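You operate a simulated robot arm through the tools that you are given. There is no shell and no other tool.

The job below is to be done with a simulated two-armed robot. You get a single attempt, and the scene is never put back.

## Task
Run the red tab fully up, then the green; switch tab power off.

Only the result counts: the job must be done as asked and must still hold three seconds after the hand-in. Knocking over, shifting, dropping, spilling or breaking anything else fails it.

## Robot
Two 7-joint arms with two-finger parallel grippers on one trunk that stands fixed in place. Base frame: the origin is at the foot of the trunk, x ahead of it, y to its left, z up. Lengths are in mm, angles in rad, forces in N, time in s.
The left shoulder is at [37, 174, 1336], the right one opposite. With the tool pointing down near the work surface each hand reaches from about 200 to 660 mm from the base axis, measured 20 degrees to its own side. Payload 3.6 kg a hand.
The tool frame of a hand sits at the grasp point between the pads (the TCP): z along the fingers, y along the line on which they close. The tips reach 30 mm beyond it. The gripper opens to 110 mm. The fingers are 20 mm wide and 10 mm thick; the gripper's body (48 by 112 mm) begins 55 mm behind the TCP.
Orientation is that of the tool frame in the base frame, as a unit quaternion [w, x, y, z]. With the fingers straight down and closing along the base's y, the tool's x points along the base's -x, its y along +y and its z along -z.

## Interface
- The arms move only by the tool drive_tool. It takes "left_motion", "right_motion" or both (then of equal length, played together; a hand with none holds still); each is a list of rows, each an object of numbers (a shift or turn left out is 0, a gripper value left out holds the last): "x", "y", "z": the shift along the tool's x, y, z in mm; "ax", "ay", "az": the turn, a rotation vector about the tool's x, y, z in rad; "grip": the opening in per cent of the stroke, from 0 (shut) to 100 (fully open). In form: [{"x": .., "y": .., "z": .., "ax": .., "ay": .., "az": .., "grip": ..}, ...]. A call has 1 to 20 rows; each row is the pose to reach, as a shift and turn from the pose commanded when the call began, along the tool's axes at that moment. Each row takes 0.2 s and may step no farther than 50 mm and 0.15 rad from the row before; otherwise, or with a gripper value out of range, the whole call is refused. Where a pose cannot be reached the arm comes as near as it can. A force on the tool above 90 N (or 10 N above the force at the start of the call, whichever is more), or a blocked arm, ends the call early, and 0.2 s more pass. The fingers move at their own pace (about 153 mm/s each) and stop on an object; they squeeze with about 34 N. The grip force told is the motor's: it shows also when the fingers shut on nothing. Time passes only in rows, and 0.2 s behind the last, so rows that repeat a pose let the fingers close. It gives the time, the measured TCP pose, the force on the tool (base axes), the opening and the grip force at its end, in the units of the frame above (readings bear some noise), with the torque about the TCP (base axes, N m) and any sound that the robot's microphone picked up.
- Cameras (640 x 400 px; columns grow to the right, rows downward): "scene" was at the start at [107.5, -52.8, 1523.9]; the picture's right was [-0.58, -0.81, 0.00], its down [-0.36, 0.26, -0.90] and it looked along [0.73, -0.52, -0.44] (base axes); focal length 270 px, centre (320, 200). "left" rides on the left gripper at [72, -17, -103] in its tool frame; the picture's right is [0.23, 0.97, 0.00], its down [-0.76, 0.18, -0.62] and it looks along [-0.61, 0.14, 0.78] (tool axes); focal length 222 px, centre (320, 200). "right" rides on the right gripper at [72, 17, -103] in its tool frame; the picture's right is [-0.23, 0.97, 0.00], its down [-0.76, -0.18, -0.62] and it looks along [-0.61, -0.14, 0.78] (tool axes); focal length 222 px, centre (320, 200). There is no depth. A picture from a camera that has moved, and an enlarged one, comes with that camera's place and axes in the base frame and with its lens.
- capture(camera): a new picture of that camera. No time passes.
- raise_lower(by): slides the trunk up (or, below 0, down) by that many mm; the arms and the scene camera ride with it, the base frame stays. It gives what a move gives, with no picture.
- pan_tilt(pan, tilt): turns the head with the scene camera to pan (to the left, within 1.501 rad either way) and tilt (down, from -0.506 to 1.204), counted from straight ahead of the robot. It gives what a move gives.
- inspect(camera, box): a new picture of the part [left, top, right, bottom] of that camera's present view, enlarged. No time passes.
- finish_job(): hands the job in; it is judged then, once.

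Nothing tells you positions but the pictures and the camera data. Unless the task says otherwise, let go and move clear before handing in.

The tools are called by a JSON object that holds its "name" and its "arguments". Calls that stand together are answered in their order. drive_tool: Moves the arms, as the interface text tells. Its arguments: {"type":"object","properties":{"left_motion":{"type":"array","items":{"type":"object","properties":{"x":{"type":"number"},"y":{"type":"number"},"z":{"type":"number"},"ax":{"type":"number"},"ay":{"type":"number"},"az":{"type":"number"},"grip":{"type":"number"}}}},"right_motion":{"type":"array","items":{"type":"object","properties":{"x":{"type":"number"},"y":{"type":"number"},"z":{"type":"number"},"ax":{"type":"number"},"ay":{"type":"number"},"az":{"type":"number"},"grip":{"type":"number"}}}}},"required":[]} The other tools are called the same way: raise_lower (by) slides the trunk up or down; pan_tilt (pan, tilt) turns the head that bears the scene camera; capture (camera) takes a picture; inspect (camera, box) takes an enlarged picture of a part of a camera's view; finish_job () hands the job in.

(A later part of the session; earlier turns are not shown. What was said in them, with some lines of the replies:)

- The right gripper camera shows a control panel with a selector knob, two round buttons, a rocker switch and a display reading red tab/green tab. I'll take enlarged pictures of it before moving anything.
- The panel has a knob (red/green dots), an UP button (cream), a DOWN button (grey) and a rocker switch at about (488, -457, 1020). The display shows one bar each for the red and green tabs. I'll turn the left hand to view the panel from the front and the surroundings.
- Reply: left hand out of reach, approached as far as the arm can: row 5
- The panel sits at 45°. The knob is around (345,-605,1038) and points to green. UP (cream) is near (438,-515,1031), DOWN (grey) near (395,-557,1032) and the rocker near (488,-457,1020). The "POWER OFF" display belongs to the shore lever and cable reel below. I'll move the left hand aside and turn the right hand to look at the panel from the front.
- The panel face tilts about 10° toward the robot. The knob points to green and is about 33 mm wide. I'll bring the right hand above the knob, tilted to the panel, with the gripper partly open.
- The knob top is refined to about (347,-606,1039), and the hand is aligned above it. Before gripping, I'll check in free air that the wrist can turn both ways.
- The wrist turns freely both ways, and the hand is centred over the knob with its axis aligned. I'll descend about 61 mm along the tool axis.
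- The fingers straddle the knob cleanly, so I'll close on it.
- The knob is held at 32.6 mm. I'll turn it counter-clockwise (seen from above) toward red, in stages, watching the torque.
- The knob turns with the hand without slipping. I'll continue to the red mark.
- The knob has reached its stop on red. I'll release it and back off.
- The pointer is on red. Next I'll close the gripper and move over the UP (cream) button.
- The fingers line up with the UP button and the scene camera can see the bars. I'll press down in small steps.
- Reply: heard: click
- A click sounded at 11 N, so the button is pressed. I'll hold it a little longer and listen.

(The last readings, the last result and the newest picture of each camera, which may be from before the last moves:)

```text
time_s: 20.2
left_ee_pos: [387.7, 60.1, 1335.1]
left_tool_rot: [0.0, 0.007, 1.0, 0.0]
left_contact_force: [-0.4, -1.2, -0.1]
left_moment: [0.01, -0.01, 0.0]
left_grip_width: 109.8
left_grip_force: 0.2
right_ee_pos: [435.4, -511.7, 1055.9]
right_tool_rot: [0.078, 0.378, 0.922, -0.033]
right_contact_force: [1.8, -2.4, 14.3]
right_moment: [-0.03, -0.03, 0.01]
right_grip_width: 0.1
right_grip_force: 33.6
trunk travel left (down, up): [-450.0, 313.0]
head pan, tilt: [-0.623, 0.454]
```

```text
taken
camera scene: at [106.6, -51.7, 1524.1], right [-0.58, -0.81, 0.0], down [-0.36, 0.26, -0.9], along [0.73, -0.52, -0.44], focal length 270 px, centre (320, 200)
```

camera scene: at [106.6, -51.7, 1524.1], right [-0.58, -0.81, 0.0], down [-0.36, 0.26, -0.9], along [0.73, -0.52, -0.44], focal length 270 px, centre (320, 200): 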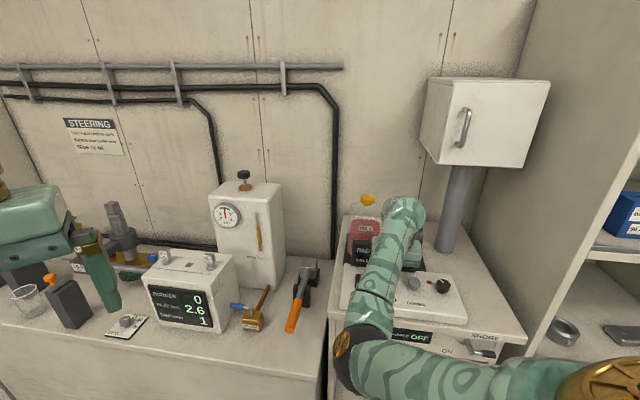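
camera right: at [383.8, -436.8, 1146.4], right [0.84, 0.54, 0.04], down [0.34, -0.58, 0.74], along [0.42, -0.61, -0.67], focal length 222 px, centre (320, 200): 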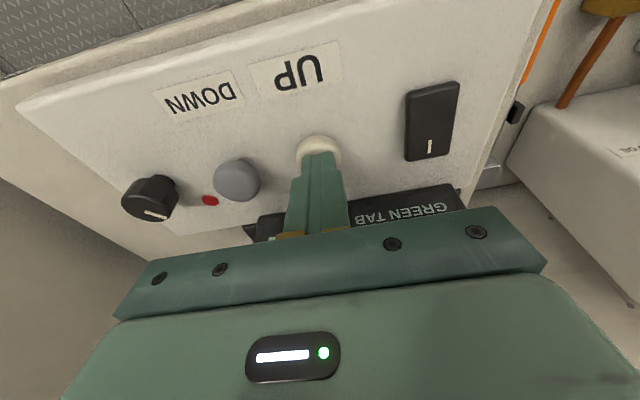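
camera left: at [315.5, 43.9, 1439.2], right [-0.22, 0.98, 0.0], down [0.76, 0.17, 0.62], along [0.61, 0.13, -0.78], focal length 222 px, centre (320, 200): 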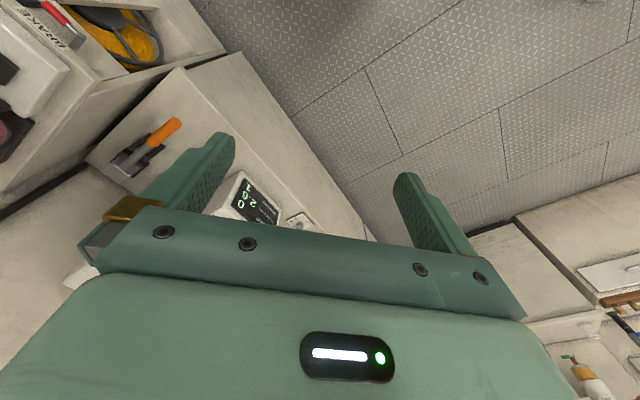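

{"name": "drive_tool", "arguments": {"right_motion": [{"z": -10}, {"z": -35}, {"z": -58}]}}

{"name": "inspect", "arguments": {"camera": "scene", "box": [360, 220, 480, 320]}}

{"name": "inspect", "arguments": {"camera": "right", "box": [160, 60, 440, 240]}}

```text
time_s: 21.0
left_ee_pos: [387.6, 59.3, 1335.3]
left_tool_rot: [-0.001, 0.006, 1.0, 0.0]
left_contact_force: [-0.2, 0.0, -0.2]
left_moment: [0.0, 0.0, 0.01]
left_grip_width: 110.0
left_grip_force: 0.0
right_ee_pos: [428.1, -505.1, 1113.4]
right_tool_rot: [0.076, 0.379, 0.922, -0.032]
right_contact_force: [-0.5, 0.0, -0.2]
right_moment: [-0.01, 0.02, 0.01]
right_grip_width: 0.0
right_grip_force: 33.8
trunk travel left (down, up): [-450.0, 313.0]
head pan, tilt: [-0.623, 0.454]
```

```text
4.00 times, centred on (420, 270) of scene
camera zoom: at [107.5, -52.5, 1523.9], right [-0.58, -0.81, 0.0], down [-0.36, 0.26, -0.9], along [0.73, -0.52, -0.44], focal length 1080 px, centre (-80, -80)
```

zoom: 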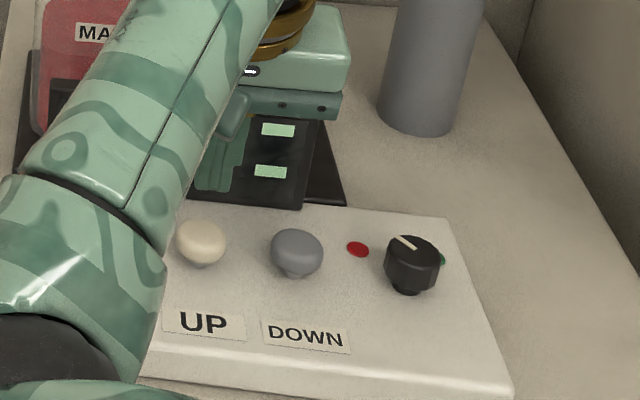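

```text
2.22 times, centred on (300, 150) of right
camera zoom: at [377.6, -430.6, 1202.7], right [0.84, 0.54, 0.04], down [0.34, -0.58, 0.74], along [0.42, -0.61, -0.67], focal length 494 px, centre (364, 311)
```

zoom: 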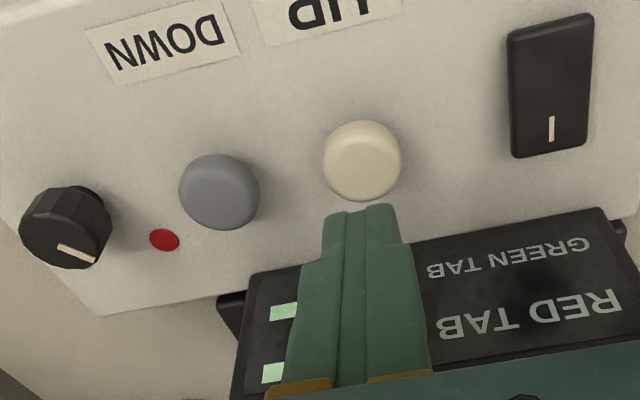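

The bars did not change after holding UP, so tab power may currently be off. I'll look closely at the rocker switch and the bars.

{"name": "inspect", "arguments": {"camera": "right", "box": [365, 50, 445, 140]}}

{"name": "inspect", "arguments": {"camera": "scene", "box": [400, 240, 440, 275]}}

{"name": "inspect", "arguments": {"camera": "scene", "box": [320, 290, 540, 400]}}

```text
4.44 times, centred on (405, 95) of right
camera zoom: at [377.6, -430.6, 1202.7], right [0.84, 0.54, 0.04], down [0.34, -0.58, 0.74], along [0.42, -0.61, -0.67], focal length 987 px, centre (-58, 667)
```

zoom: 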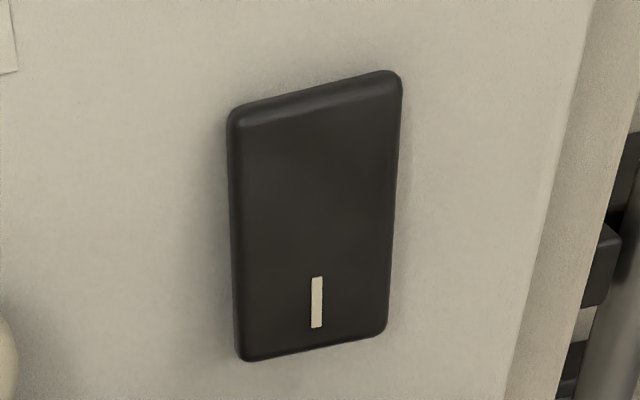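

```text
11.43 times, centred on (420, 258) of scene
camera zoom: at [107.5, -52.5, 1523.9], right [-0.58, -0.81, 0.0], down [-0.36, 0.26, -0.9], along [0.73, -0.52, -0.44], focal length 3086 px, centre (-823, -457)
```

zoom: 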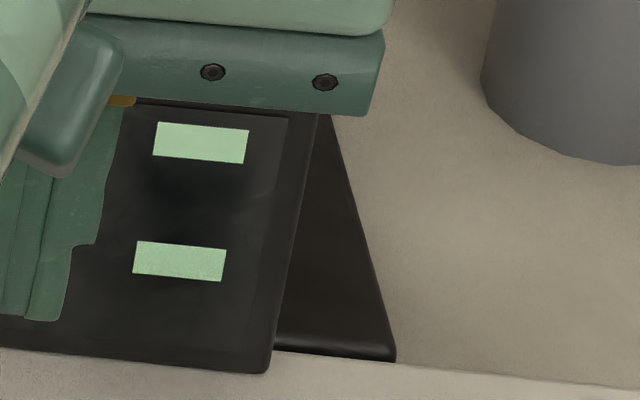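

```text
2.91 times, centred on (430, 345) of scene
camera zoom: at [107.5, -52.5, 1523.9], right [-0.58, -0.81, 0.0], down [-0.36, 0.26, -0.9], along [0.73, -0.52, -0.44], focal length 785 px, centre (0, -222)
```

zoom: 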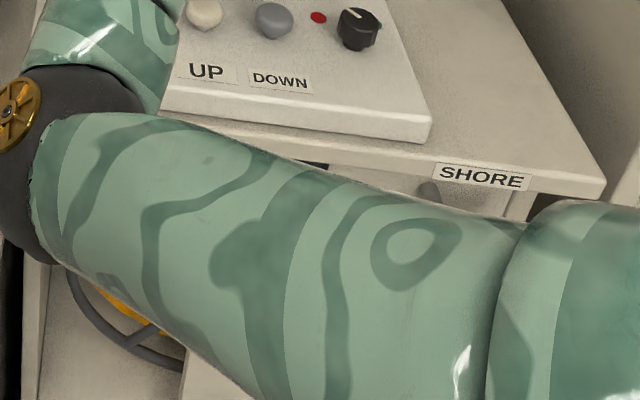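

The rocker's marked ("I") far end appears raised, so tab power is probably off and UP had no effect. I'll move over the marked end at about (498,-468,1022) to switch it on.

{"name": "drive_tool", "arguments": {"right_motion": [{"x": -3, "y": 25, "z": 0}, {"x": -6, "y": 50, "z": 4}, {"x": -8.7, "y": 75.5, "z": 8.6}, {"x": -8.7, "y": 75.5, "z": 8.6}]}}

{"name": "capture", "arguments": {"camera": "right"}}

{"name": "inspect", "arguments": {"camera": "scene", "box": [320, 200, 520, 360]}}

```text
time_s: 22.0
left_ee_pos: [388.0, 59.6, 1334.0]
left_tool_rot: [0.0, 0.007, 1.0, 0.0]
left_contact_force: [-0.8, -0.7, 0.0]
left_moment: [0.07, -0.02, -0.02]
left_grip_width: 110.0
left_grip_force: 0.0
right_ee_pos: [489.9, -457.0, 1106.0]
right_tool_rot: [0.077, 0.379, 0.922, -0.033]
right_contact_force: [-0.7, -0.6, 0.1]
right_moment: [-0.03, -0.04, 0.01]
right_grip_width: 0.0
right_grip_force: 34.6
trunk travel left (down, up): [-450.0, 313.0]
head pan, tilt: [-0.623, 0.454]
```

```text
taken
camera right: at [438.0, -383.6, 1195.4], right [0.84, 0.54, 0.04], down [0.34, -0.58, 0.74], along [0.42, -0.61, -0.67], focal length 222 px, centre (320, 200)
```

right: 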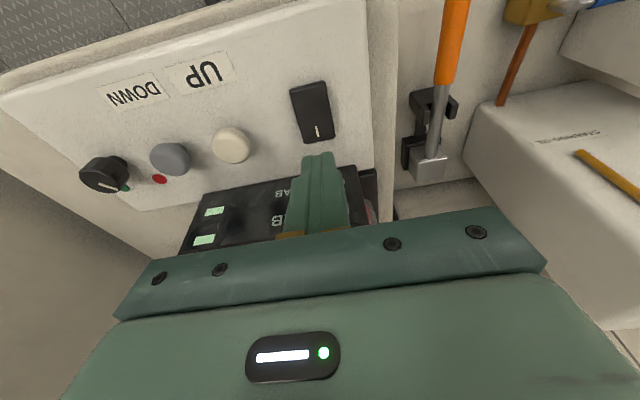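

```text
2.50 times, centred on (420, 280) of scene
camera zoom: at [107.2, -52.9, 1524.0], right [-0.58, -0.81, 0.0], down [-0.36, 0.26, -0.9], along [0.73, -0.52, -0.44], focal length 675 px, centre (70, 0)
```

zoom: 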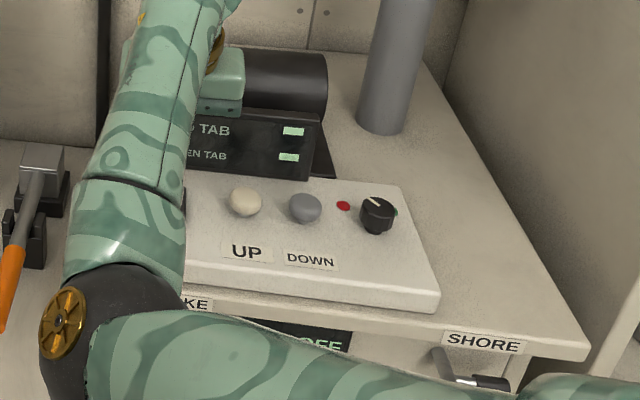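

{"name": "inspect", "arguments": {"camera": "right", "box": [260, 60, 380, 190]}}

```text
3.08 times, centred on (320, 125) of right
camera zoom: at [438.0, -383.6, 1195.4], right [0.84, 0.54, 0.04], down [0.34, -0.58, 0.74], along [0.42, -0.61, -0.67], focal length 684 px, centre (320, 431)
```

zoom: 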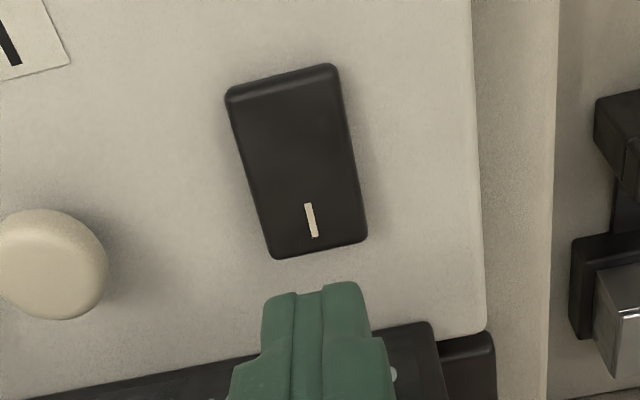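

{"name": "drive_tool", "arguments": {"right_motion": [{"y": -3, "z": 20}, {"y": -3, "z": 38}, {"y": -3, "z": 48}, {"y": -3, "z": 53}, {"y": -3, "z": 56}, {"y": -3, "z": 58}, {"y": -3, "z": 58}]}}

{"name": "inspect", "arguments": {"camera": "scene", "box": [320, 200, 520, 360]}}

{"name": "inspect", "arguments": {"camera": "right", "box": [240, 60, 400, 220]}}

```text
time_s: 23.6
left_ee_pos: [387.7, 61.5, 1336.6]
left_tool_rot: [0.001, 0.006, 1.0, 0.0]
left_contact_force: [0.0, 0.2, -0.2]
left_moment: [0.02, 0.02, 0.02]
left_grip_width: 110.0
left_grip_force: 0.0
right_ee_pos: [493.4, -467.5, 1050.7]
right_tool_rot: [0.08, 0.38, 0.921, -0.034]
right_contact_force: [7.6, -8.2, 29.1]
right_moment: [-0.17, -0.1, -0.25]
right_grip_width: 0.0
right_grip_force: 34.4
trunk travel left (down, up): [-450.0, 313.0]
head pan, tilt: [-0.623, 0.454]
```

```text
2.50 times, centred on (420, 280) of scene
camera zoom: at [106.3, -51.6, 1524.4], right [-0.58, -0.81, 0.0], down [-0.36, 0.26, -0.9], along [0.73, -0.52, -0.44], focal length 675 px, centre (70, 0)
```

zoom: 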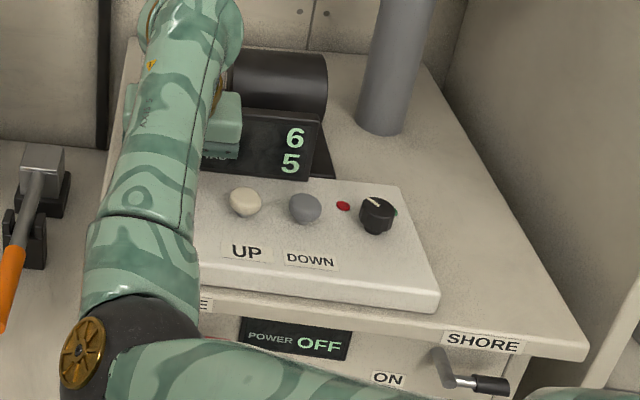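

```text
2.50 times, centred on (320, 140) of right
camera zoom: at [441.9, -392.8, 1140.5], right [0.84, 0.53, 0.04], down [0.33, -0.58, 0.75], along [0.42, -0.62, -0.67], focal length 555 px, centre (320, 350)
```

zoom: 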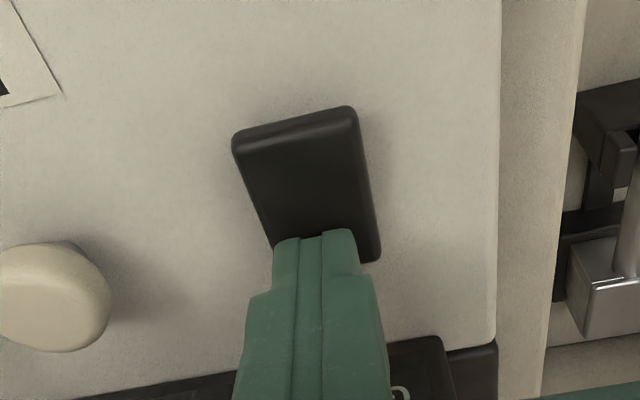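

Pressing the marked end switched the tab power on: the display now reads red 6, green 5. I'll back off and return to the UP button.

{"name": "drive_tool", "arguments": {"right_motion": [{"z": -15}, {"z": -40}, {"z": -60}, {"x": 3, "y": -25, "z": -64}, {"x": 6, "y": -50, "z": -66}, {"x": 8.7, "y": -72.5, "z": -66.6}, {"x": 8.7, "y": -72.5, "z": -66.6}]}}

{"name": "inspect", "arguments": {"camera": "scene", "box": [320, 200, 520, 360]}}

{"name": "inspect", "arguments": {"camera": "right", "box": [160, 60, 440, 240]}}

```text
time_s: 25.2
left_ee_pos: [387.3, 59.5, 1334.6]
left_tool_rot: [0.001, 0.006, 1.0, 0.0]
left_contact_force: [0.8, -0.2, 0.5]
left_moment: [0.0, -0.02, 0.03]
left_grip_width: 110.1
left_grip_force: 0.1
right_ee_pos: [428.3, -504.8, 1113.5]
right_tool_rot: [0.077, 0.378, 0.922, -0.033]
right_contact_force: [-0.7, -0.8, -0.4]
right_moment: [0.02, 0.0, -0.03]
right_grip_width: 0.0
right_grip_force: 33.1
trunk travel left (down, up): [-450.0, 313.0]
head pan, tilt: [-0.623, 0.454]
```

```text
2.50 times, centred on (420, 280) of scene
camera zoom: at [107.7, -52.4, 1523.9], right [-0.58, -0.81, 0.0], down [-0.36, 0.26, -0.9], along [0.73, -0.52, -0.44], focal length 675 px, centre (70, 0)
```

zoom: 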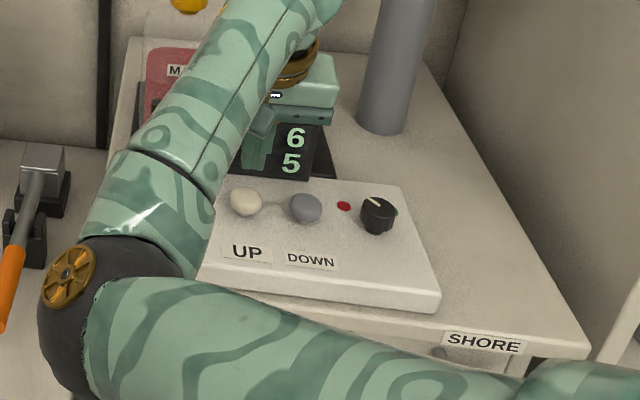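

```text
2.22 times, centred on (300, 150) of right
camera zoom: at [377.6, -430.4, 1202.2], right [0.84, 0.54, 0.04], down [0.34, -0.58, 0.74], along [0.42, -0.61, -0.67], focal length 494 px, centre (364, 311)
```

zoom: 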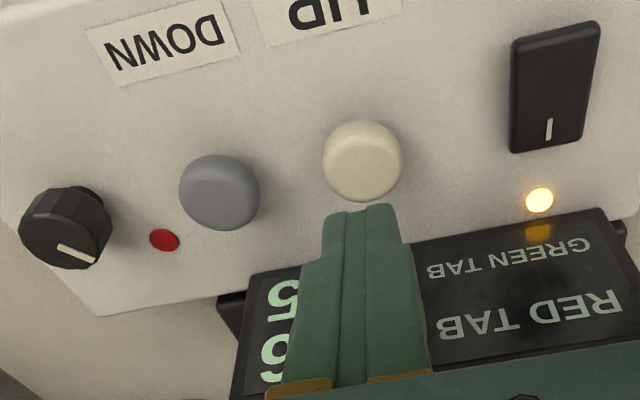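

Power stays on (lamp lit, 6/5 shown). Now I'll press UP for the red tab and see how the number changes.

{"name": "drive_tool", "arguments": {"right_motion": [{"z": 20}, {"z": 38}, {"z": 48}, {"z": 54}, {"z": 58}, {"z": 58}, {"z": 58}, {"z": 52}, {"z": 38}, {"z": 18}, {"z": 0}]}}

{"name": "inspect", "arguments": {"camera": "scene", "box": [320, 200, 520, 360]}}

```text
time_s: 27.6
left_ee_pos: [388.0, 60.2, 1335.5]
left_tool_rot: [0.0, 0.007, 1.0, 0.0]
left_contact_force: [0.5, 1.2, 0.5]
left_moment: [-0.01, -0.02, -0.04]
left_grip_width: 110.2
left_grip_force: 0.0
right_ee_pos: [428.6, -504.0, 1114.7]
right_tool_rot: [0.077, 0.378, 0.922, -0.033]
right_contact_force: [0.1, -0.3, 0.2]
right_moment: [-0.01, 0.03, 0.0]
right_grip_width: 0.0
right_grip_force: 33.8
trunk travel left (down, up): [-450.0, 313.0]
head pan, tilt: [-0.623, 0.454]
heard: click
```

```text
2.50 times, centred on (420, 280) of scene
camera zoom: at [107.4, -52.3, 1524.0], right [-0.58, -0.81, 0.0], down [-0.36, 0.26, -0.9], along [0.73, -0.52, -0.44], focal length 675 px, centre (70, 0)
```

zoom: 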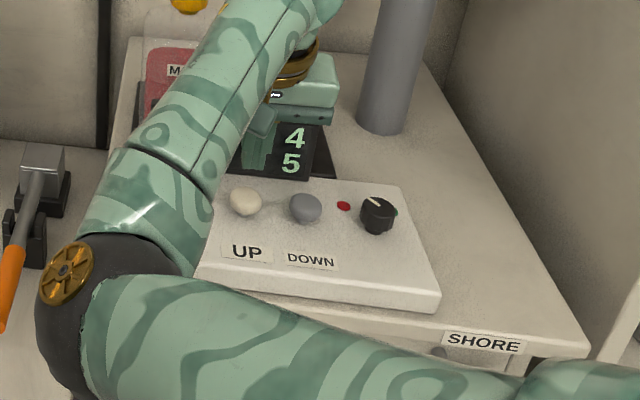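

Red dropped from 6 to 4, so fully up should be 0. I'll hold UP longer.

{"name": "drive_tool", "arguments": {"right_motion": [{"z": 20}, {"z": 38}, {"z": 48}, {"z": 54}, {"z": 58}, {"z": 58}, {"z": 58}, {"z": 58}, {"z": 58}, {"z": 58}, {"z": 58}, {"z": 58}, {"z": 52}, {"z": 38}, {"z": 18}, {"z": 0}]}}

{"name": "inspect", "arguments": {"camera": "scene", "box": [320, 200, 520, 360]}}

```text
time_s: 31.0
left_ee_pos: [388.3, 60.0, 1335.0]
left_tool_rot: [0.0, 0.006, 1.0, 0.0]
left_contact_force: [0.2, 0.5, -0.4]
left_moment: [0.03, 0.01, 0.0]
left_grip_width: 110.1
left_grip_force: 0.1
right_ee_pos: [428.2, -503.8, 1112.8]
right_tool_rot: [0.077, 0.378, 0.922, -0.032]
right_contact_force: [0.5, 0.8, -0.5]
right_moment: [0.0, -0.01, -0.03]
right_grip_width: 0.0
right_grip_force: 34.0
trunk travel left (down, up): [-450.0, 313.0]
head pan, tilt: [-0.623, 0.454]
heard: click
```

```text
2.50 times, centred on (420, 280) of scene
camera zoom: at [107.4, -52.3, 1523.9], right [-0.58, -0.81, 0.0], down [-0.36, 0.26, -0.9], along [0.73, -0.52, -0.44], focal length 675 px, centre (70, 0)
```

zoom: 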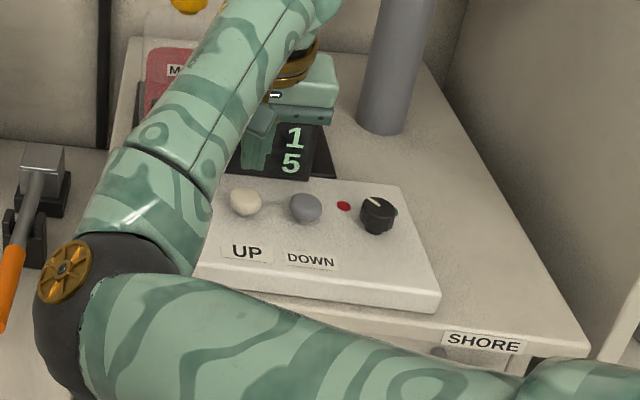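

Red is at 1. One more hold of about 2 s should bring it fully up.

{"name": "drive_tool", "arguments": {"right_motion": [{"z": 20}, {"z": 38}, {"z": 48}, {"z": 54}, {"z": 58}, {"z": 58}, {"z": 58}, {"z": 58}, {"z": 58}, {"z": 58}, {"z": 58}, {"z": 58}, {"z": 52}, {"z": 38}, {"z": 18}, {"z": 0}]}}

{"name": "inspect", "arguments": {"camera": "scene", "box": [320, 200, 520, 360]}}

{"name": "inspect", "arguments": {"camera": "right", "box": [160, 60, 440, 240]}}

```text
time_s: 34.4
left_ee_pos: [387.7, 60.3, 1334.6]
left_tool_rot: [0.0, 0.006, 1.0, 0.0]
left_contact_force: [-0.1, 0.1, -0.8]
left_moment: [-0.02, -0.01, 0.01]
left_grip_width: 109.8
left_grip_force: 0.0
right_ee_pos: [427.6, -504.5, 1113.0]
right_tool_rot: [0.076, 0.379, 0.922, -0.033]
right_contact_force: [0.2, 0.8, -0.5]
right_moment: [0.01, -0.01, -0.01]
right_grip_width: 0.0
right_grip_force: 33.8
trunk travel left (down, up): [-450.0, 313.0]
head pan, tilt: [-0.623, 0.454]
heard: click
```

```text
2.50 times, centred on (420, 280) of scene
camera zoom: at [107.3, -52.4, 1523.9], right [-0.58, -0.81, 0.0], down [-0.36, 0.26, -0.9], along [0.73, -0.52, -0.44], focal length 675 px, centre (70, 0)
```

zoom: 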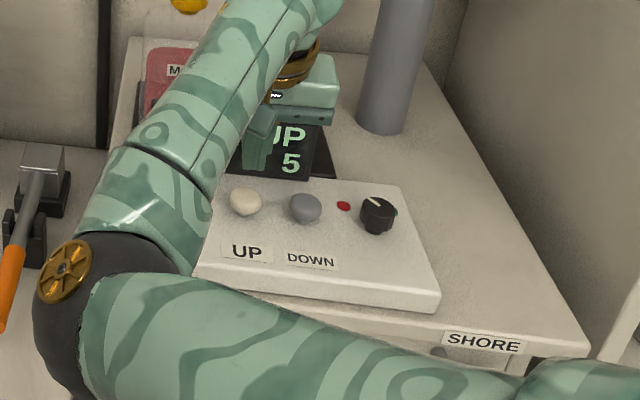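

```text
2.22 times, centred on (300, 150) of right
camera zoom: at [376.6, -430.3, 1202.6], right [0.84, 0.54, 0.04], down [0.34, -0.58, 0.74], along [0.42, -0.61, -0.67], focal length 494 px, centre (364, 311)
```

zoom: 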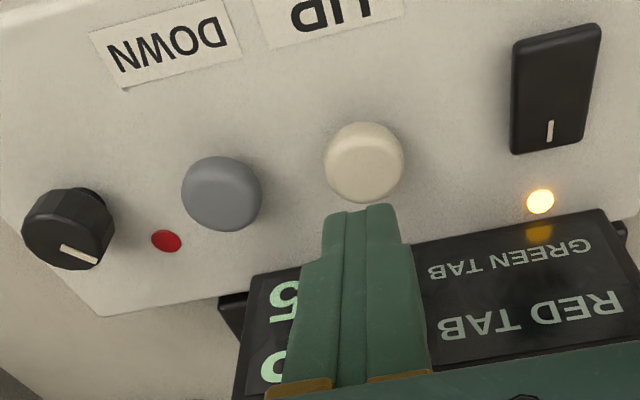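

Red now shows "UP". I'll return to the knob and turn it to green.

{"name": "drive_tool", "arguments": {"right_motion": [{"y": -10, "z": -18.3, "az": -0.13}, {"y": -40, "z": -18.3, "az": -0.26}, {"x": -0.5, "y": -70, "z": -18.3, "az": -0.39}, {"x": -1, "y": -100, "z": -18.3, "az": -0.52, "grip": 60}, {"x": -1.5, "y": -130.3, "z": -18.3, "az": -0.65, "grip": 60}, {"x": -1.5, "y": -130.3, "z": -18.3, "az": -0.785}, {"x": -1.5, "y": -130.3, "z": -18.3, "az": -0.785}]}}

{"name": "inspect", "arguments": {"camera": "right", "box": [200, 40, 440, 220]}}

```text
time_s: 36.0
left_ee_pos: [387.3, 60.5, 1335.6]
left_tool_rot: [-0.001, 0.006, 1.0, 0.0]
left_contact_force: [0.3, 0.4, 0.3]
left_moment: [0.0, 0.02, -0.01]
left_grip_width: 110.0
left_grip_force: 0.1
right_ee_pos: [335.3, -595.8, 1131.9]
right_tool_rot: [0.059, -0.004, 0.996, -0.059]
right_contact_force: [0.2, -0.9, 0.5]
right_moment: [0.0, -0.01, 0.02]
right_grip_width: 66.1
right_grip_force: 0.1
trunk travel left (down, up): [-450.0, 313.0]
head pan, tilt: [-0.623, 0.454]
```

```text
2.22 times, centred on (320, 130) of right
camera zoom: at [251.4, -568.9, 1222.9], right [0.23, 0.97, -0.09], down [0.68, -0.09, 0.72], along [0.69, -0.22, -0.68], focal length 494 px, centre (320, 356)
```

zoom: 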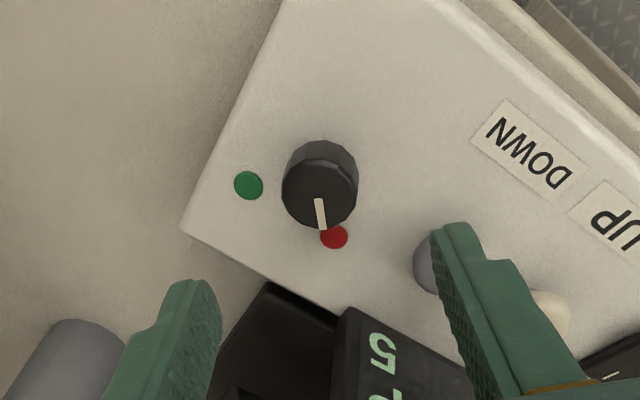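

{"name": "drive_tool", "arguments": {"right_motion": [{"z": 20}, {"z": 40}, {"z": 58}, {"z": 70}, {"z": 79}, {"z": 79}, {"z": 79, "grip": 40}, {"z": 79, "grip": 28}, {"z": 79, "grip": 15}, {"z": 79, "grip": 15}]}}

{"name": "capture", "arguments": {"camera": "right"}}

```text
time_s: 38.2
left_ee_pos: [387.0, 60.2, 1335.2]
left_tool_rot: [0.001, 0.007, 1.0, 0.001]
left_contact_force: [0.1, -0.3, 0.8]
left_moment: [0.02, 0.0, -0.01]
left_grip_width: 109.9
left_grip_force: 0.1
right_ee_pos: [345.3, -604.7, 1052.5]
right_tool_rot: [0.058, -0.003, 0.997, -0.059]
right_contact_force: [-0.7, 7.1, -3.7]
right_moment: [0.76, -0.07, -0.02]
right_grip_width: 32.6
right_grip_force: 44.6
trunk travel left (down, up): [-450.0, 313.0]
head pan, tilt: [-0.623, 0.454]
```

```text
taken
camera right: at [261.0, -577.7, 1144.2], right [0.23, 0.97, -0.09], down [0.68, -0.09, 0.72], along [0.69, -0.22, -0.68], focal length 222 px, centre (320, 200)
```

right: 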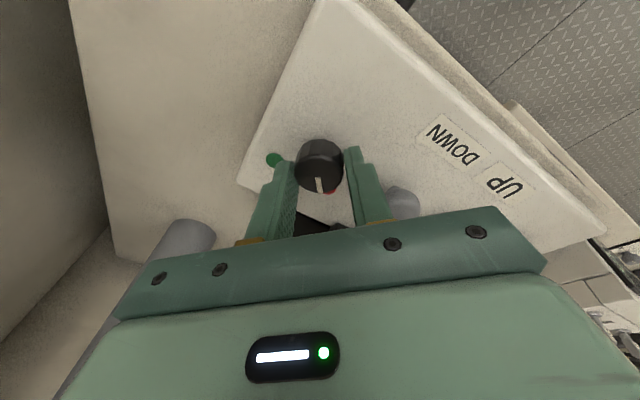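

The knob is gripped. I'll turn it clockwise toward green.

{"name": "drive_tool", "arguments": {"right_motion": [{"az": 0.12}, {"az": 0.24}, {"az": 0.36}, {"az": 0.48}, {"az": 0.6}, {"az": 0.72}, {"az": 0.84}, {"az": 0.96}, {"az": 1.08}, {"az": 1.2}, {"az": 1.3}, {"az": 1.38}, {"az": 1.38}]}}

{"name": "inspect", "arguments": {"camera": "right", "box": [260, 110, 420, 230]}}

```text
time_s: 41.0
left_ee_pos: [387.6, 59.9, 1334.5]
left_tool_rot: [0.001, 0.007, 1.0, 0.0]
left_contact_force: [0.0, 0.4, 0.3]
left_moment: [-0.06, -0.04, 0.01]
left_grip_width: 110.1
left_grip_force: 0.1
right_ee_pos: [343.5, -607.0, 1054.8]
right_tool_rot: [0.084, 0.633, 0.77, -0.009]
right_contact_force: [-5.9, -5.8, 7.6]
right_moment: [-0.73, 0.79, 0.63]
right_grip_width: 32.1
right_grip_force: 45.3
trunk travel left (down, up): [-450.0, 313.0]
head pan, tilt: [-0.623, 0.454]
```

```text
3.33 times, centred on (340, 170) of right
camera zoom: at [334.8, -520.5, 1147.6], right [0.99, -0.03, 0.12], down [-0.11, -0.7, 0.7], along [0.07, -0.71, -0.7], focal length 740 px, centre (253, 300)
```

zoom: 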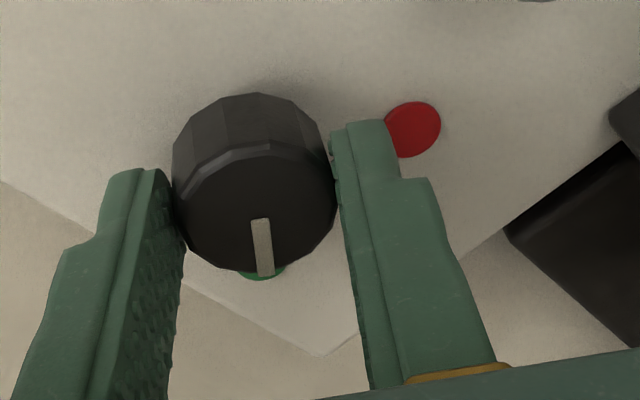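

{"name": "drive_tool", "arguments": {"right_motion": [{"az": 0.05}, {"az": 0.08}, {"az": 0.08}]}}

{"name": "drive_tool", "arguments": {"right_motion": [{"grip": 45}, {"grip": 60}, {"grip": 60}, {"z": -20}, {"z": -45}, {"z": -80}]}}

{"name": "inspect", "arguments": {"camera": "right", "box": [200, 40, 440, 220]}}

```text
time_s: 41.8
left_ee_pos: [387.4, 59.4, 1335.1]
left_tool_rot: [0.001, 0.006, 1.0, 0.0]
left_contact_force: [-0.1, 0.2, -0.5]
left_moment: [0.0, 0.0, 0.02]
left_grip_width: 109.9
left_grip_force: 0.1
right_ee_pos: [343.7, -604.4, 1054.7]
right_tool_rot: [0.083, 0.662, 0.744, -0.004]
right_contact_force: [-8.2, -2.3, 5.4]
right_moment: [-0.48, 0.73, 0.56]
right_grip_width: 32.4
right_grip_force: 45.0
trunk travel left (down, up): [-450.0, 313.0]
head pan, tilt: [-0.623, 0.454]
```

```text
time_s: 43.2
left_ee_pos: [387.6, 60.4, 1335.6]
left_tool_rot: [0.0, 0.007, 1.0, 0.001]
left_contact_force: [0.7, 1.0, -1.3]
left_moment: [-0.04, 0.0, 0.0]
left_grip_width: 110.0
left_grip_force: 0.1
right_ee_pos: [334.1, -596.1, 1133.7]
right_tool_rot: [0.084, 0.662, 0.745, -0.005]
right_contact_force: [-0.1, 0.1, 0.4]
right_moment: [-0.01, 0.02, 0.02]
right_grip_width: 65.9
right_grip_force: 0.1
trunk travel left (down, up): [-450.0, 313.0]
head pan, tilt: [-0.623, 0.454]
```

```text
2.22 times, centred on (320, 130) of right
camera zoom: at [331.2, -510.3, 1227.7], right [0.99, -0.1, 0.13], down [-0.17, -0.7, 0.7], along [0.02, -0.71, -0.71], focal length 494 px, centre (320, 356)
```

zoom: 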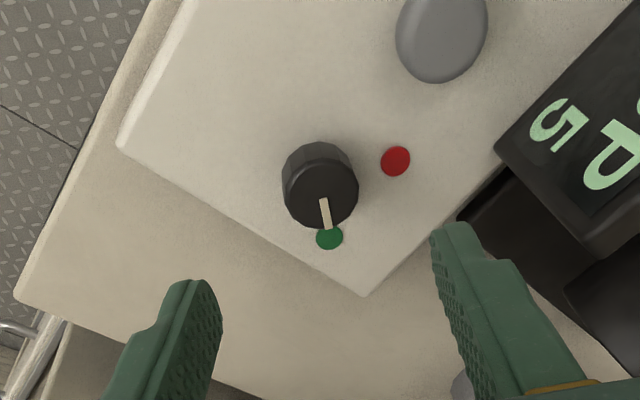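

The pointer is on green. Back to the UP button with the gripper closed.

{"name": "drive_tool", "arguments": {"right_motion": [{"z": -5, "az": -0.12, "grip": 0}, {"x": 20, "y": 25, "z": 0, "az": -0.24}, {"x": 41, "y": 51, "z": 5, "az": -0.36}, {"x": 62, "y": 77, "z": 10, "az": -0.48}, {"x": 82.9, "y": 102.1, "z": 20.2, "az": -0.6}, {"x": 82.9, "y": 102.1, "z": 20.2, "az": -0.675}, {"x": 82.9, "y": 102.1, "z": 20.2, "az": -0.675}]}}

{"name": "inspect", "arguments": {"camera": "right", "box": [160, 60, 440, 240]}}

{"name": "inspect", "arguments": {"camera": "scene", "box": [320, 200, 520, 360]}}

```text
time_s: 44.8
left_ee_pos: [388.9, 59.7, 1335.5]
left_tool_rot: [0.001, 0.006, 1.0, 0.0]
left_contact_force: [0.5, -0.7, 0.7]
left_moment: [0.0, -0.02, -0.05]
left_grip_width: 109.9
left_grip_force: 0.0
right_ee_pos: [429.6, -503.1, 1112.9]
right_tool_rot: [0.077, 0.377, 0.922, -0.032]
right_contact_force: [1.1, 0.6, 0.1]
right_moment: [0.01, 0.02, -0.01]
right_grip_width: 0.0
right_grip_force: 34.1
trunk travel left (down, up): [-450.0, 313.0]
head pan, tilt: [-0.623, 0.454]
```

```text
2.22 times, centred on (300, 150) of right
camera zoom: at [377.9, -429.7, 1201.9], right [0.84, 0.54, 0.04], down [0.34, -0.58, 0.74], along [0.42, -0.61, -0.67], focal length 494 px, centre (364, 311)
```

zoom: 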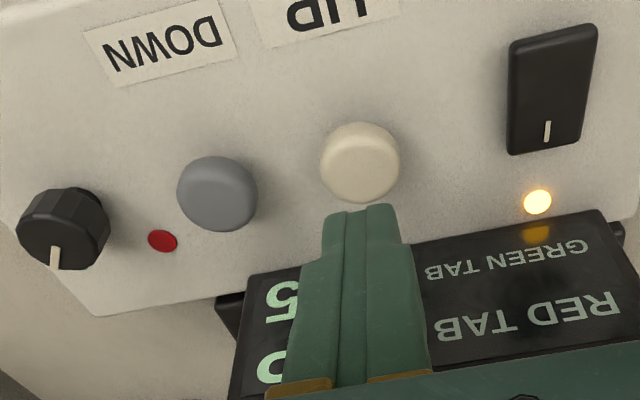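

```text
2.50 times, centred on (420, 280) of scene
camera zoom: at [107.7, -52.5, 1523.9], right [-0.58, -0.81, 0.0], down [-0.36, 0.26, -0.9], along [0.73, -0.52, -0.44], focal length 675 px, centre (70, 0)
```

zoom: 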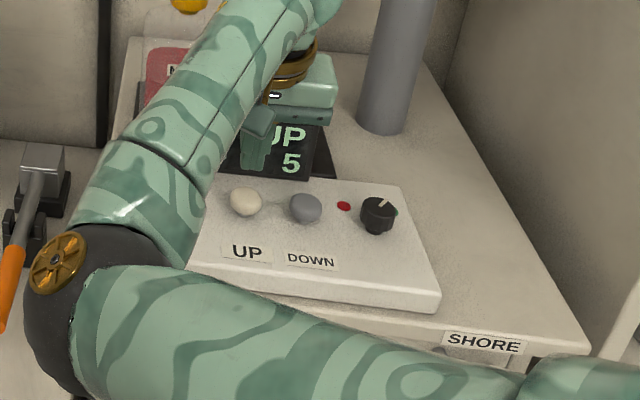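

{"name": "drive_tool", "arguments": {"right_motion": [{"z": 20}, {"z": 38}, {"z": 48}, {"z": 54}, {"z": 58}, {"z": 58}, {"z": 58}, {"z": 58}, {"z": 58}, {"z": 58}, {"z": 58}, {"z": 58}, {"z": 58}, {"z": 58}, {"z": 58}, {"z": 58}, {"z": 52}, {"z": 38}, {"z": 18}, {"z": 0}]}}

{"name": "inspect", "arguments": {"camera": "scene", "box": [320, 200, 520, 360]}}

```text
time_s: 49.0
left_ee_pos: [388.0, 59.5, 1336.8]
left_tool_rot: [0.0, 0.006, 1.0, 0.0]
left_contact_force: [0.1, 0.7, -0.4]
left_moment: [-0.01, 0.01, -0.02]
left_grip_width: 110.0
left_grip_force: 0.1
right_ee_pos: [428.2, -503.7, 1112.7]
right_tool_rot: [0.076, 0.379, 0.922, -0.032]
right_contact_force: [-0.1, 0.2, -0.3]
right_moment: [-0.04, 0.01, 0.01]
right_grip_width: 0.0
right_grip_force: 34.2
trunk travel left (down, up): [-450.0, 313.0]
head pan, tilt: [-0.623, 0.454]
heard: click
```

```text
2.50 times, centred on (420, 280) of scene
camera zoom: at [107.4, -52.4, 1523.9], right [-0.58, -0.81, 0.0], down [-0.36, 0.26, -0.9], along [0.73, -0.52, -0.44], focal length 675 px, centre (70, 0)
```

zoom: 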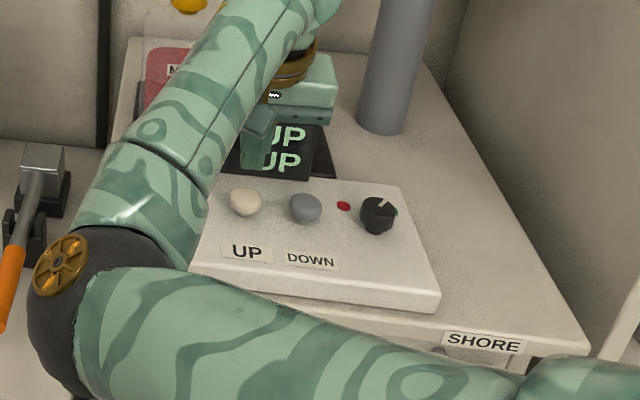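

Both tabs show "UP". Now I'll move to the near (raised) end of the rocker to switch tab power off.

{"name": "drive_tool", "arguments": {"right_motion": [{"x": 6, "y": 24, "z": 0}, {"x": 13, "y": 48, "z": 4}, {"x": 20.5, "y": 72.6, "z": 8.6}, {"x": 20.5, "y": 72.6, "z": 8.6}]}}

{"name": "inspect", "arguments": {"camera": "right", "box": [220, 60, 400, 220]}}

{"name": "inspect", "arguments": {"camera": "scene", "box": [320, 200, 520, 360]}}

```text
time_s: 50.0
left_ee_pos: [387.2, 58.4, 1335.4]
left_tool_rot: [0.0, 0.006, 1.0, 0.001]
left_contact_force: [0.0, -0.4, -0.3]
left_moment: [-0.01, 0.02, -0.01]
left_grip_width: 110.0
left_grip_force: 0.1
right_ee_pos: [466.9, -439.7, 1100.6]
right_tool_rot: [0.078, 0.377, 0.922, -0.031]
right_contact_force: [-0.7, 1.0, -0.4]
right_moment: [-0.01, 0.01, 0.0]
right_grip_width: 0.2
right_grip_force: 34.1
trunk travel left (down, up): [-450.0, 313.0]
head pan, tilt: [-0.623, 0.454]
```

```text
2.50 times, centred on (310, 140) of right
camera zoom: at [416.2, -365.5, 1189.5], right [0.84, 0.54, 0.04], down [0.34, -0.58, 0.74], along [0.42, -0.61, -0.67], focal length 555 px, centre (345, 350)
```

zoom: 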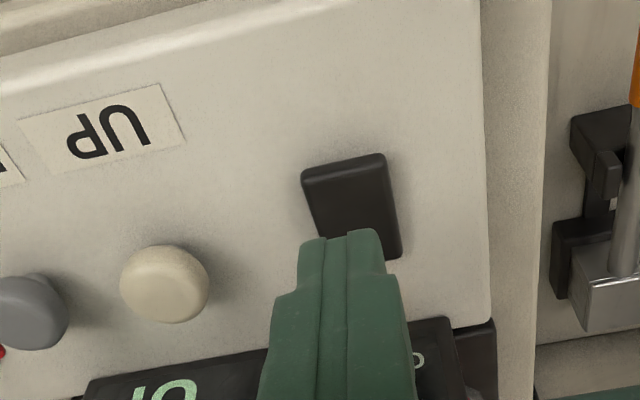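

```text
2.50 times, centred on (420, 280) of scene
camera zoom: at [107.4, -53.0, 1523.9], right [-0.58, -0.81, 0.0], down [-0.36, 0.26, -0.9], along [0.73, -0.52, -0.44], focal length 675 px, centre (70, 0)
```

zoom: 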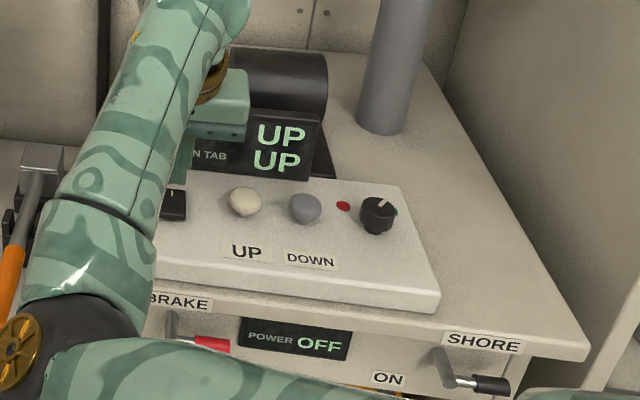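

{"name": "drive_tool", "arguments": {"right_motion": [{"z": 20}, {"z": 38}, {"z": 48}, {"z": 53}, {"z": 56}, {"z": 58}, {"z": 58}]}}

{"name": "inspect", "arguments": {"camera": "scene", "box": [320, 200, 520, 360]}}

{"name": "inspect", "arguments": {"camera": "right", "box": [220, 60, 400, 220]}}

```text
time_s: 51.6
left_ee_pos: [385.0, 62.8, 1335.1]
left_tool_rot: [0.002, 0.006, 1.0, -0.002]
left_contact_force: [0.5, 1.0, 0.1]
left_moment: [0.01, -0.01, -0.02]
left_grip_width: 109.7
left_grip_force: 0.1
right_ee_pos: [473.3, -444.5, 1048.4]
right_tool_rot: [0.082, 0.378, 0.921, -0.033]
right_contact_force: [0.2, -0.2, 40.1]
right_moment: [0.01, 0.15, 0.05]
right_grip_width: 0.2
right_grip_force: 34.1
trunk travel left (down, up): [-450.0, 313.0]
head pan, tilt: [-0.623, 0.454]
```

```text
2.50 times, centred on (420, 280) of scene
camera zoom: at [103.9, -49.3, 1524.7], right [-0.58, -0.81, 0.0], down [-0.35, 0.25, -0.9], along [0.73, -0.52, -0.44], focal length 675 px, centre (70, 0)
```

zoom: 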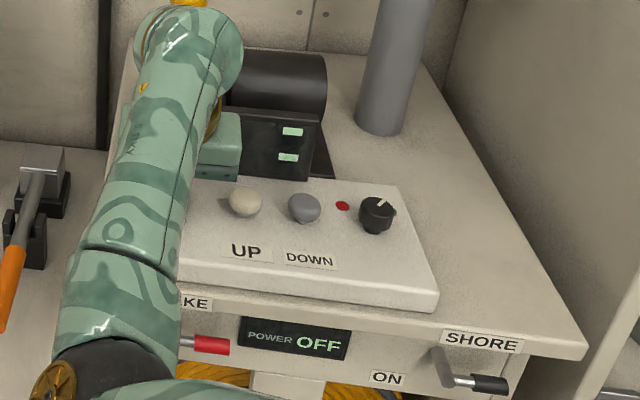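

```text
2.50 times, centred on (310, 140) of right
camera zoom: at [421.6, -370.3, 1136.9], right [0.84, 0.54, 0.04], down [0.33, -0.58, 0.75], along [0.42, -0.62, -0.66], focal length 555 px, centre (345, 350)
```

zoom: 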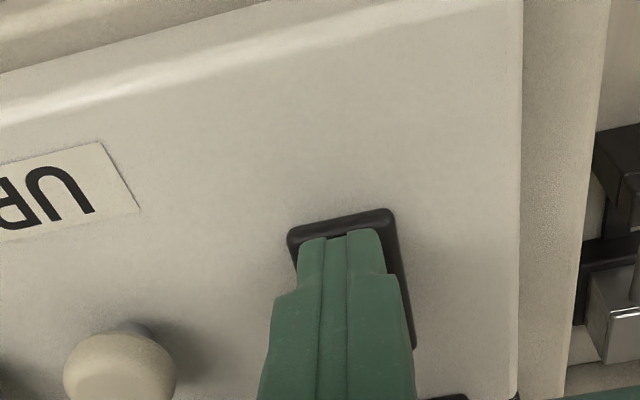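

Tab power is off again (the display shows dashes). I'll back off and lift clear, then check that everything holds.

{"name": "drive_tool", "arguments": {"right_motion": [{"z": -15}, {"z": -40}, {"z": -70}, {"x": 15, "z": -110}, {"x": 35, "z": -150}, {"x": 55, "z": -190}, {"x": 70, "z": -220}, {"x": 70, "z": -220}]}}

{"name": "capture", "arguments": {"camera": "right"}}

{"name": "inspect", "arguments": {"camera": "right", "box": [160, 60, 440, 240]}}

{"name": "capture", "arguments": {"camera": "scene"}}

```text
time_s: 53.4
left_ee_pos: [388.3, 59.6, 1335.4]
left_tool_rot: [0.0, 0.006, 1.0, 0.001]
left_contact_force: [-0.7, -0.3, 0.2]
left_moment: [0.0, 0.02, -0.04]
left_grip_width: 110.1
left_grip_force: 0.0
right_ee_pos: [403.8, -389.4, 1248.5]
right_tool_rot: [0.077, 0.379, 0.922, -0.033]
right_contact_force: [0.1, 0.5, -0.6]
right_moment: [0.02, 0.01, 0.02]
right_grip_width: 0.0
right_grip_force: 34.2
right hand out of reach, approached as far as the arm can: row 7, 8
trunk travel left (down, up): [-450.0, 313.0]
head pan, tilt: [-0.623, 0.454]
```

```text
taken
camera right: at [352.9, -315.9, 1337.9], right [0.84, 0.53, 0.04], down [0.34, -0.58, 0.74], along [0.42, -0.61, -0.67], focal length 222 px, centre (320, 200)
```

right: 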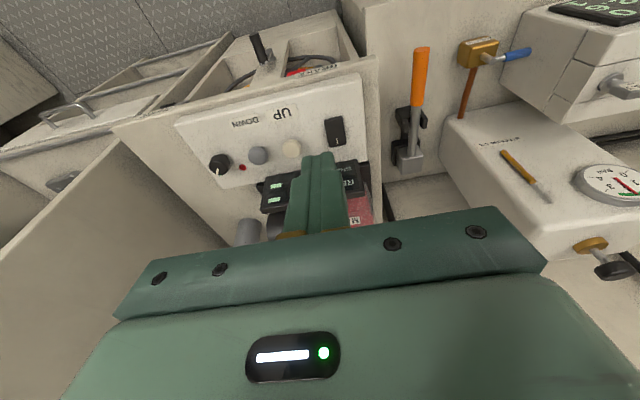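

```text
2.22 times, centred on (300, 150) of right
camera zoom: at [352.9, -315.9, 1337.9], right [0.84, 0.53, 0.04], down [0.34, -0.58, 0.74], along [0.42, -0.61, -0.67], focal length 494 px, centre (364, 311)
```

zoom: 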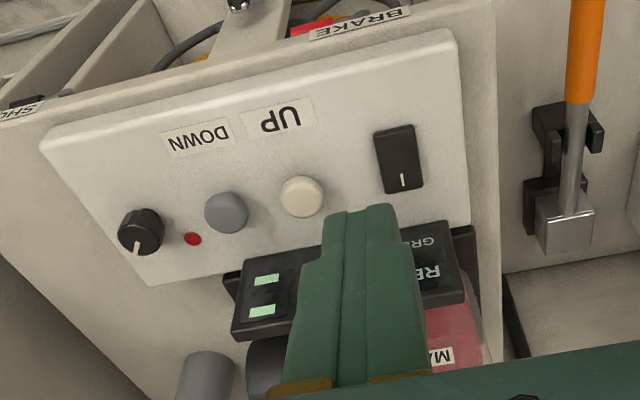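

```text
taken
camera scene: at [107.8, -52.7, 1523.9], right [-0.58, -0.81, 0.0], down [-0.36, 0.26, -0.9], along [0.73, -0.52, -0.44], focal length 270 px, centre (320, 200)
```

scene: 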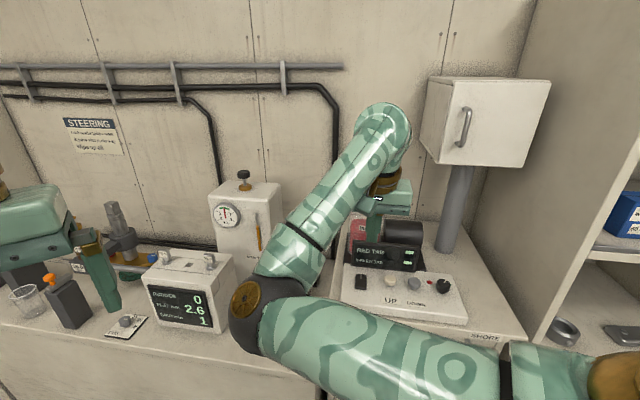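

Both tabs read "UP" before I cut the power. The lamp is now out, the display shows dashes, the rocker holds its off position, and the hand is clear with nothing else moved, so I'm handing the job in.

{"name": "finish_job", "arguments": {}}

```text
The job is handed in.
```

The job is handed in: the red tab was run fully up first, then the green, and tab power is off.

- **Tab power at the start:** it was off, so my first press of UP did nothing. I switched it on at the rocker, and the display showed red 6 and green 5.
- **Red, then green:** with the knob on red I held UP until the display read "UP". I then turned the knob to green and did the same.
- **Power off:** I pressed the near end of the rocker. The lamp went out and the display went back to bars.

The knob is back on green, where it started. In the last pictures the right hand is clear of the panel and nothing else in the scene has moved. The hand-in gave no verdict.
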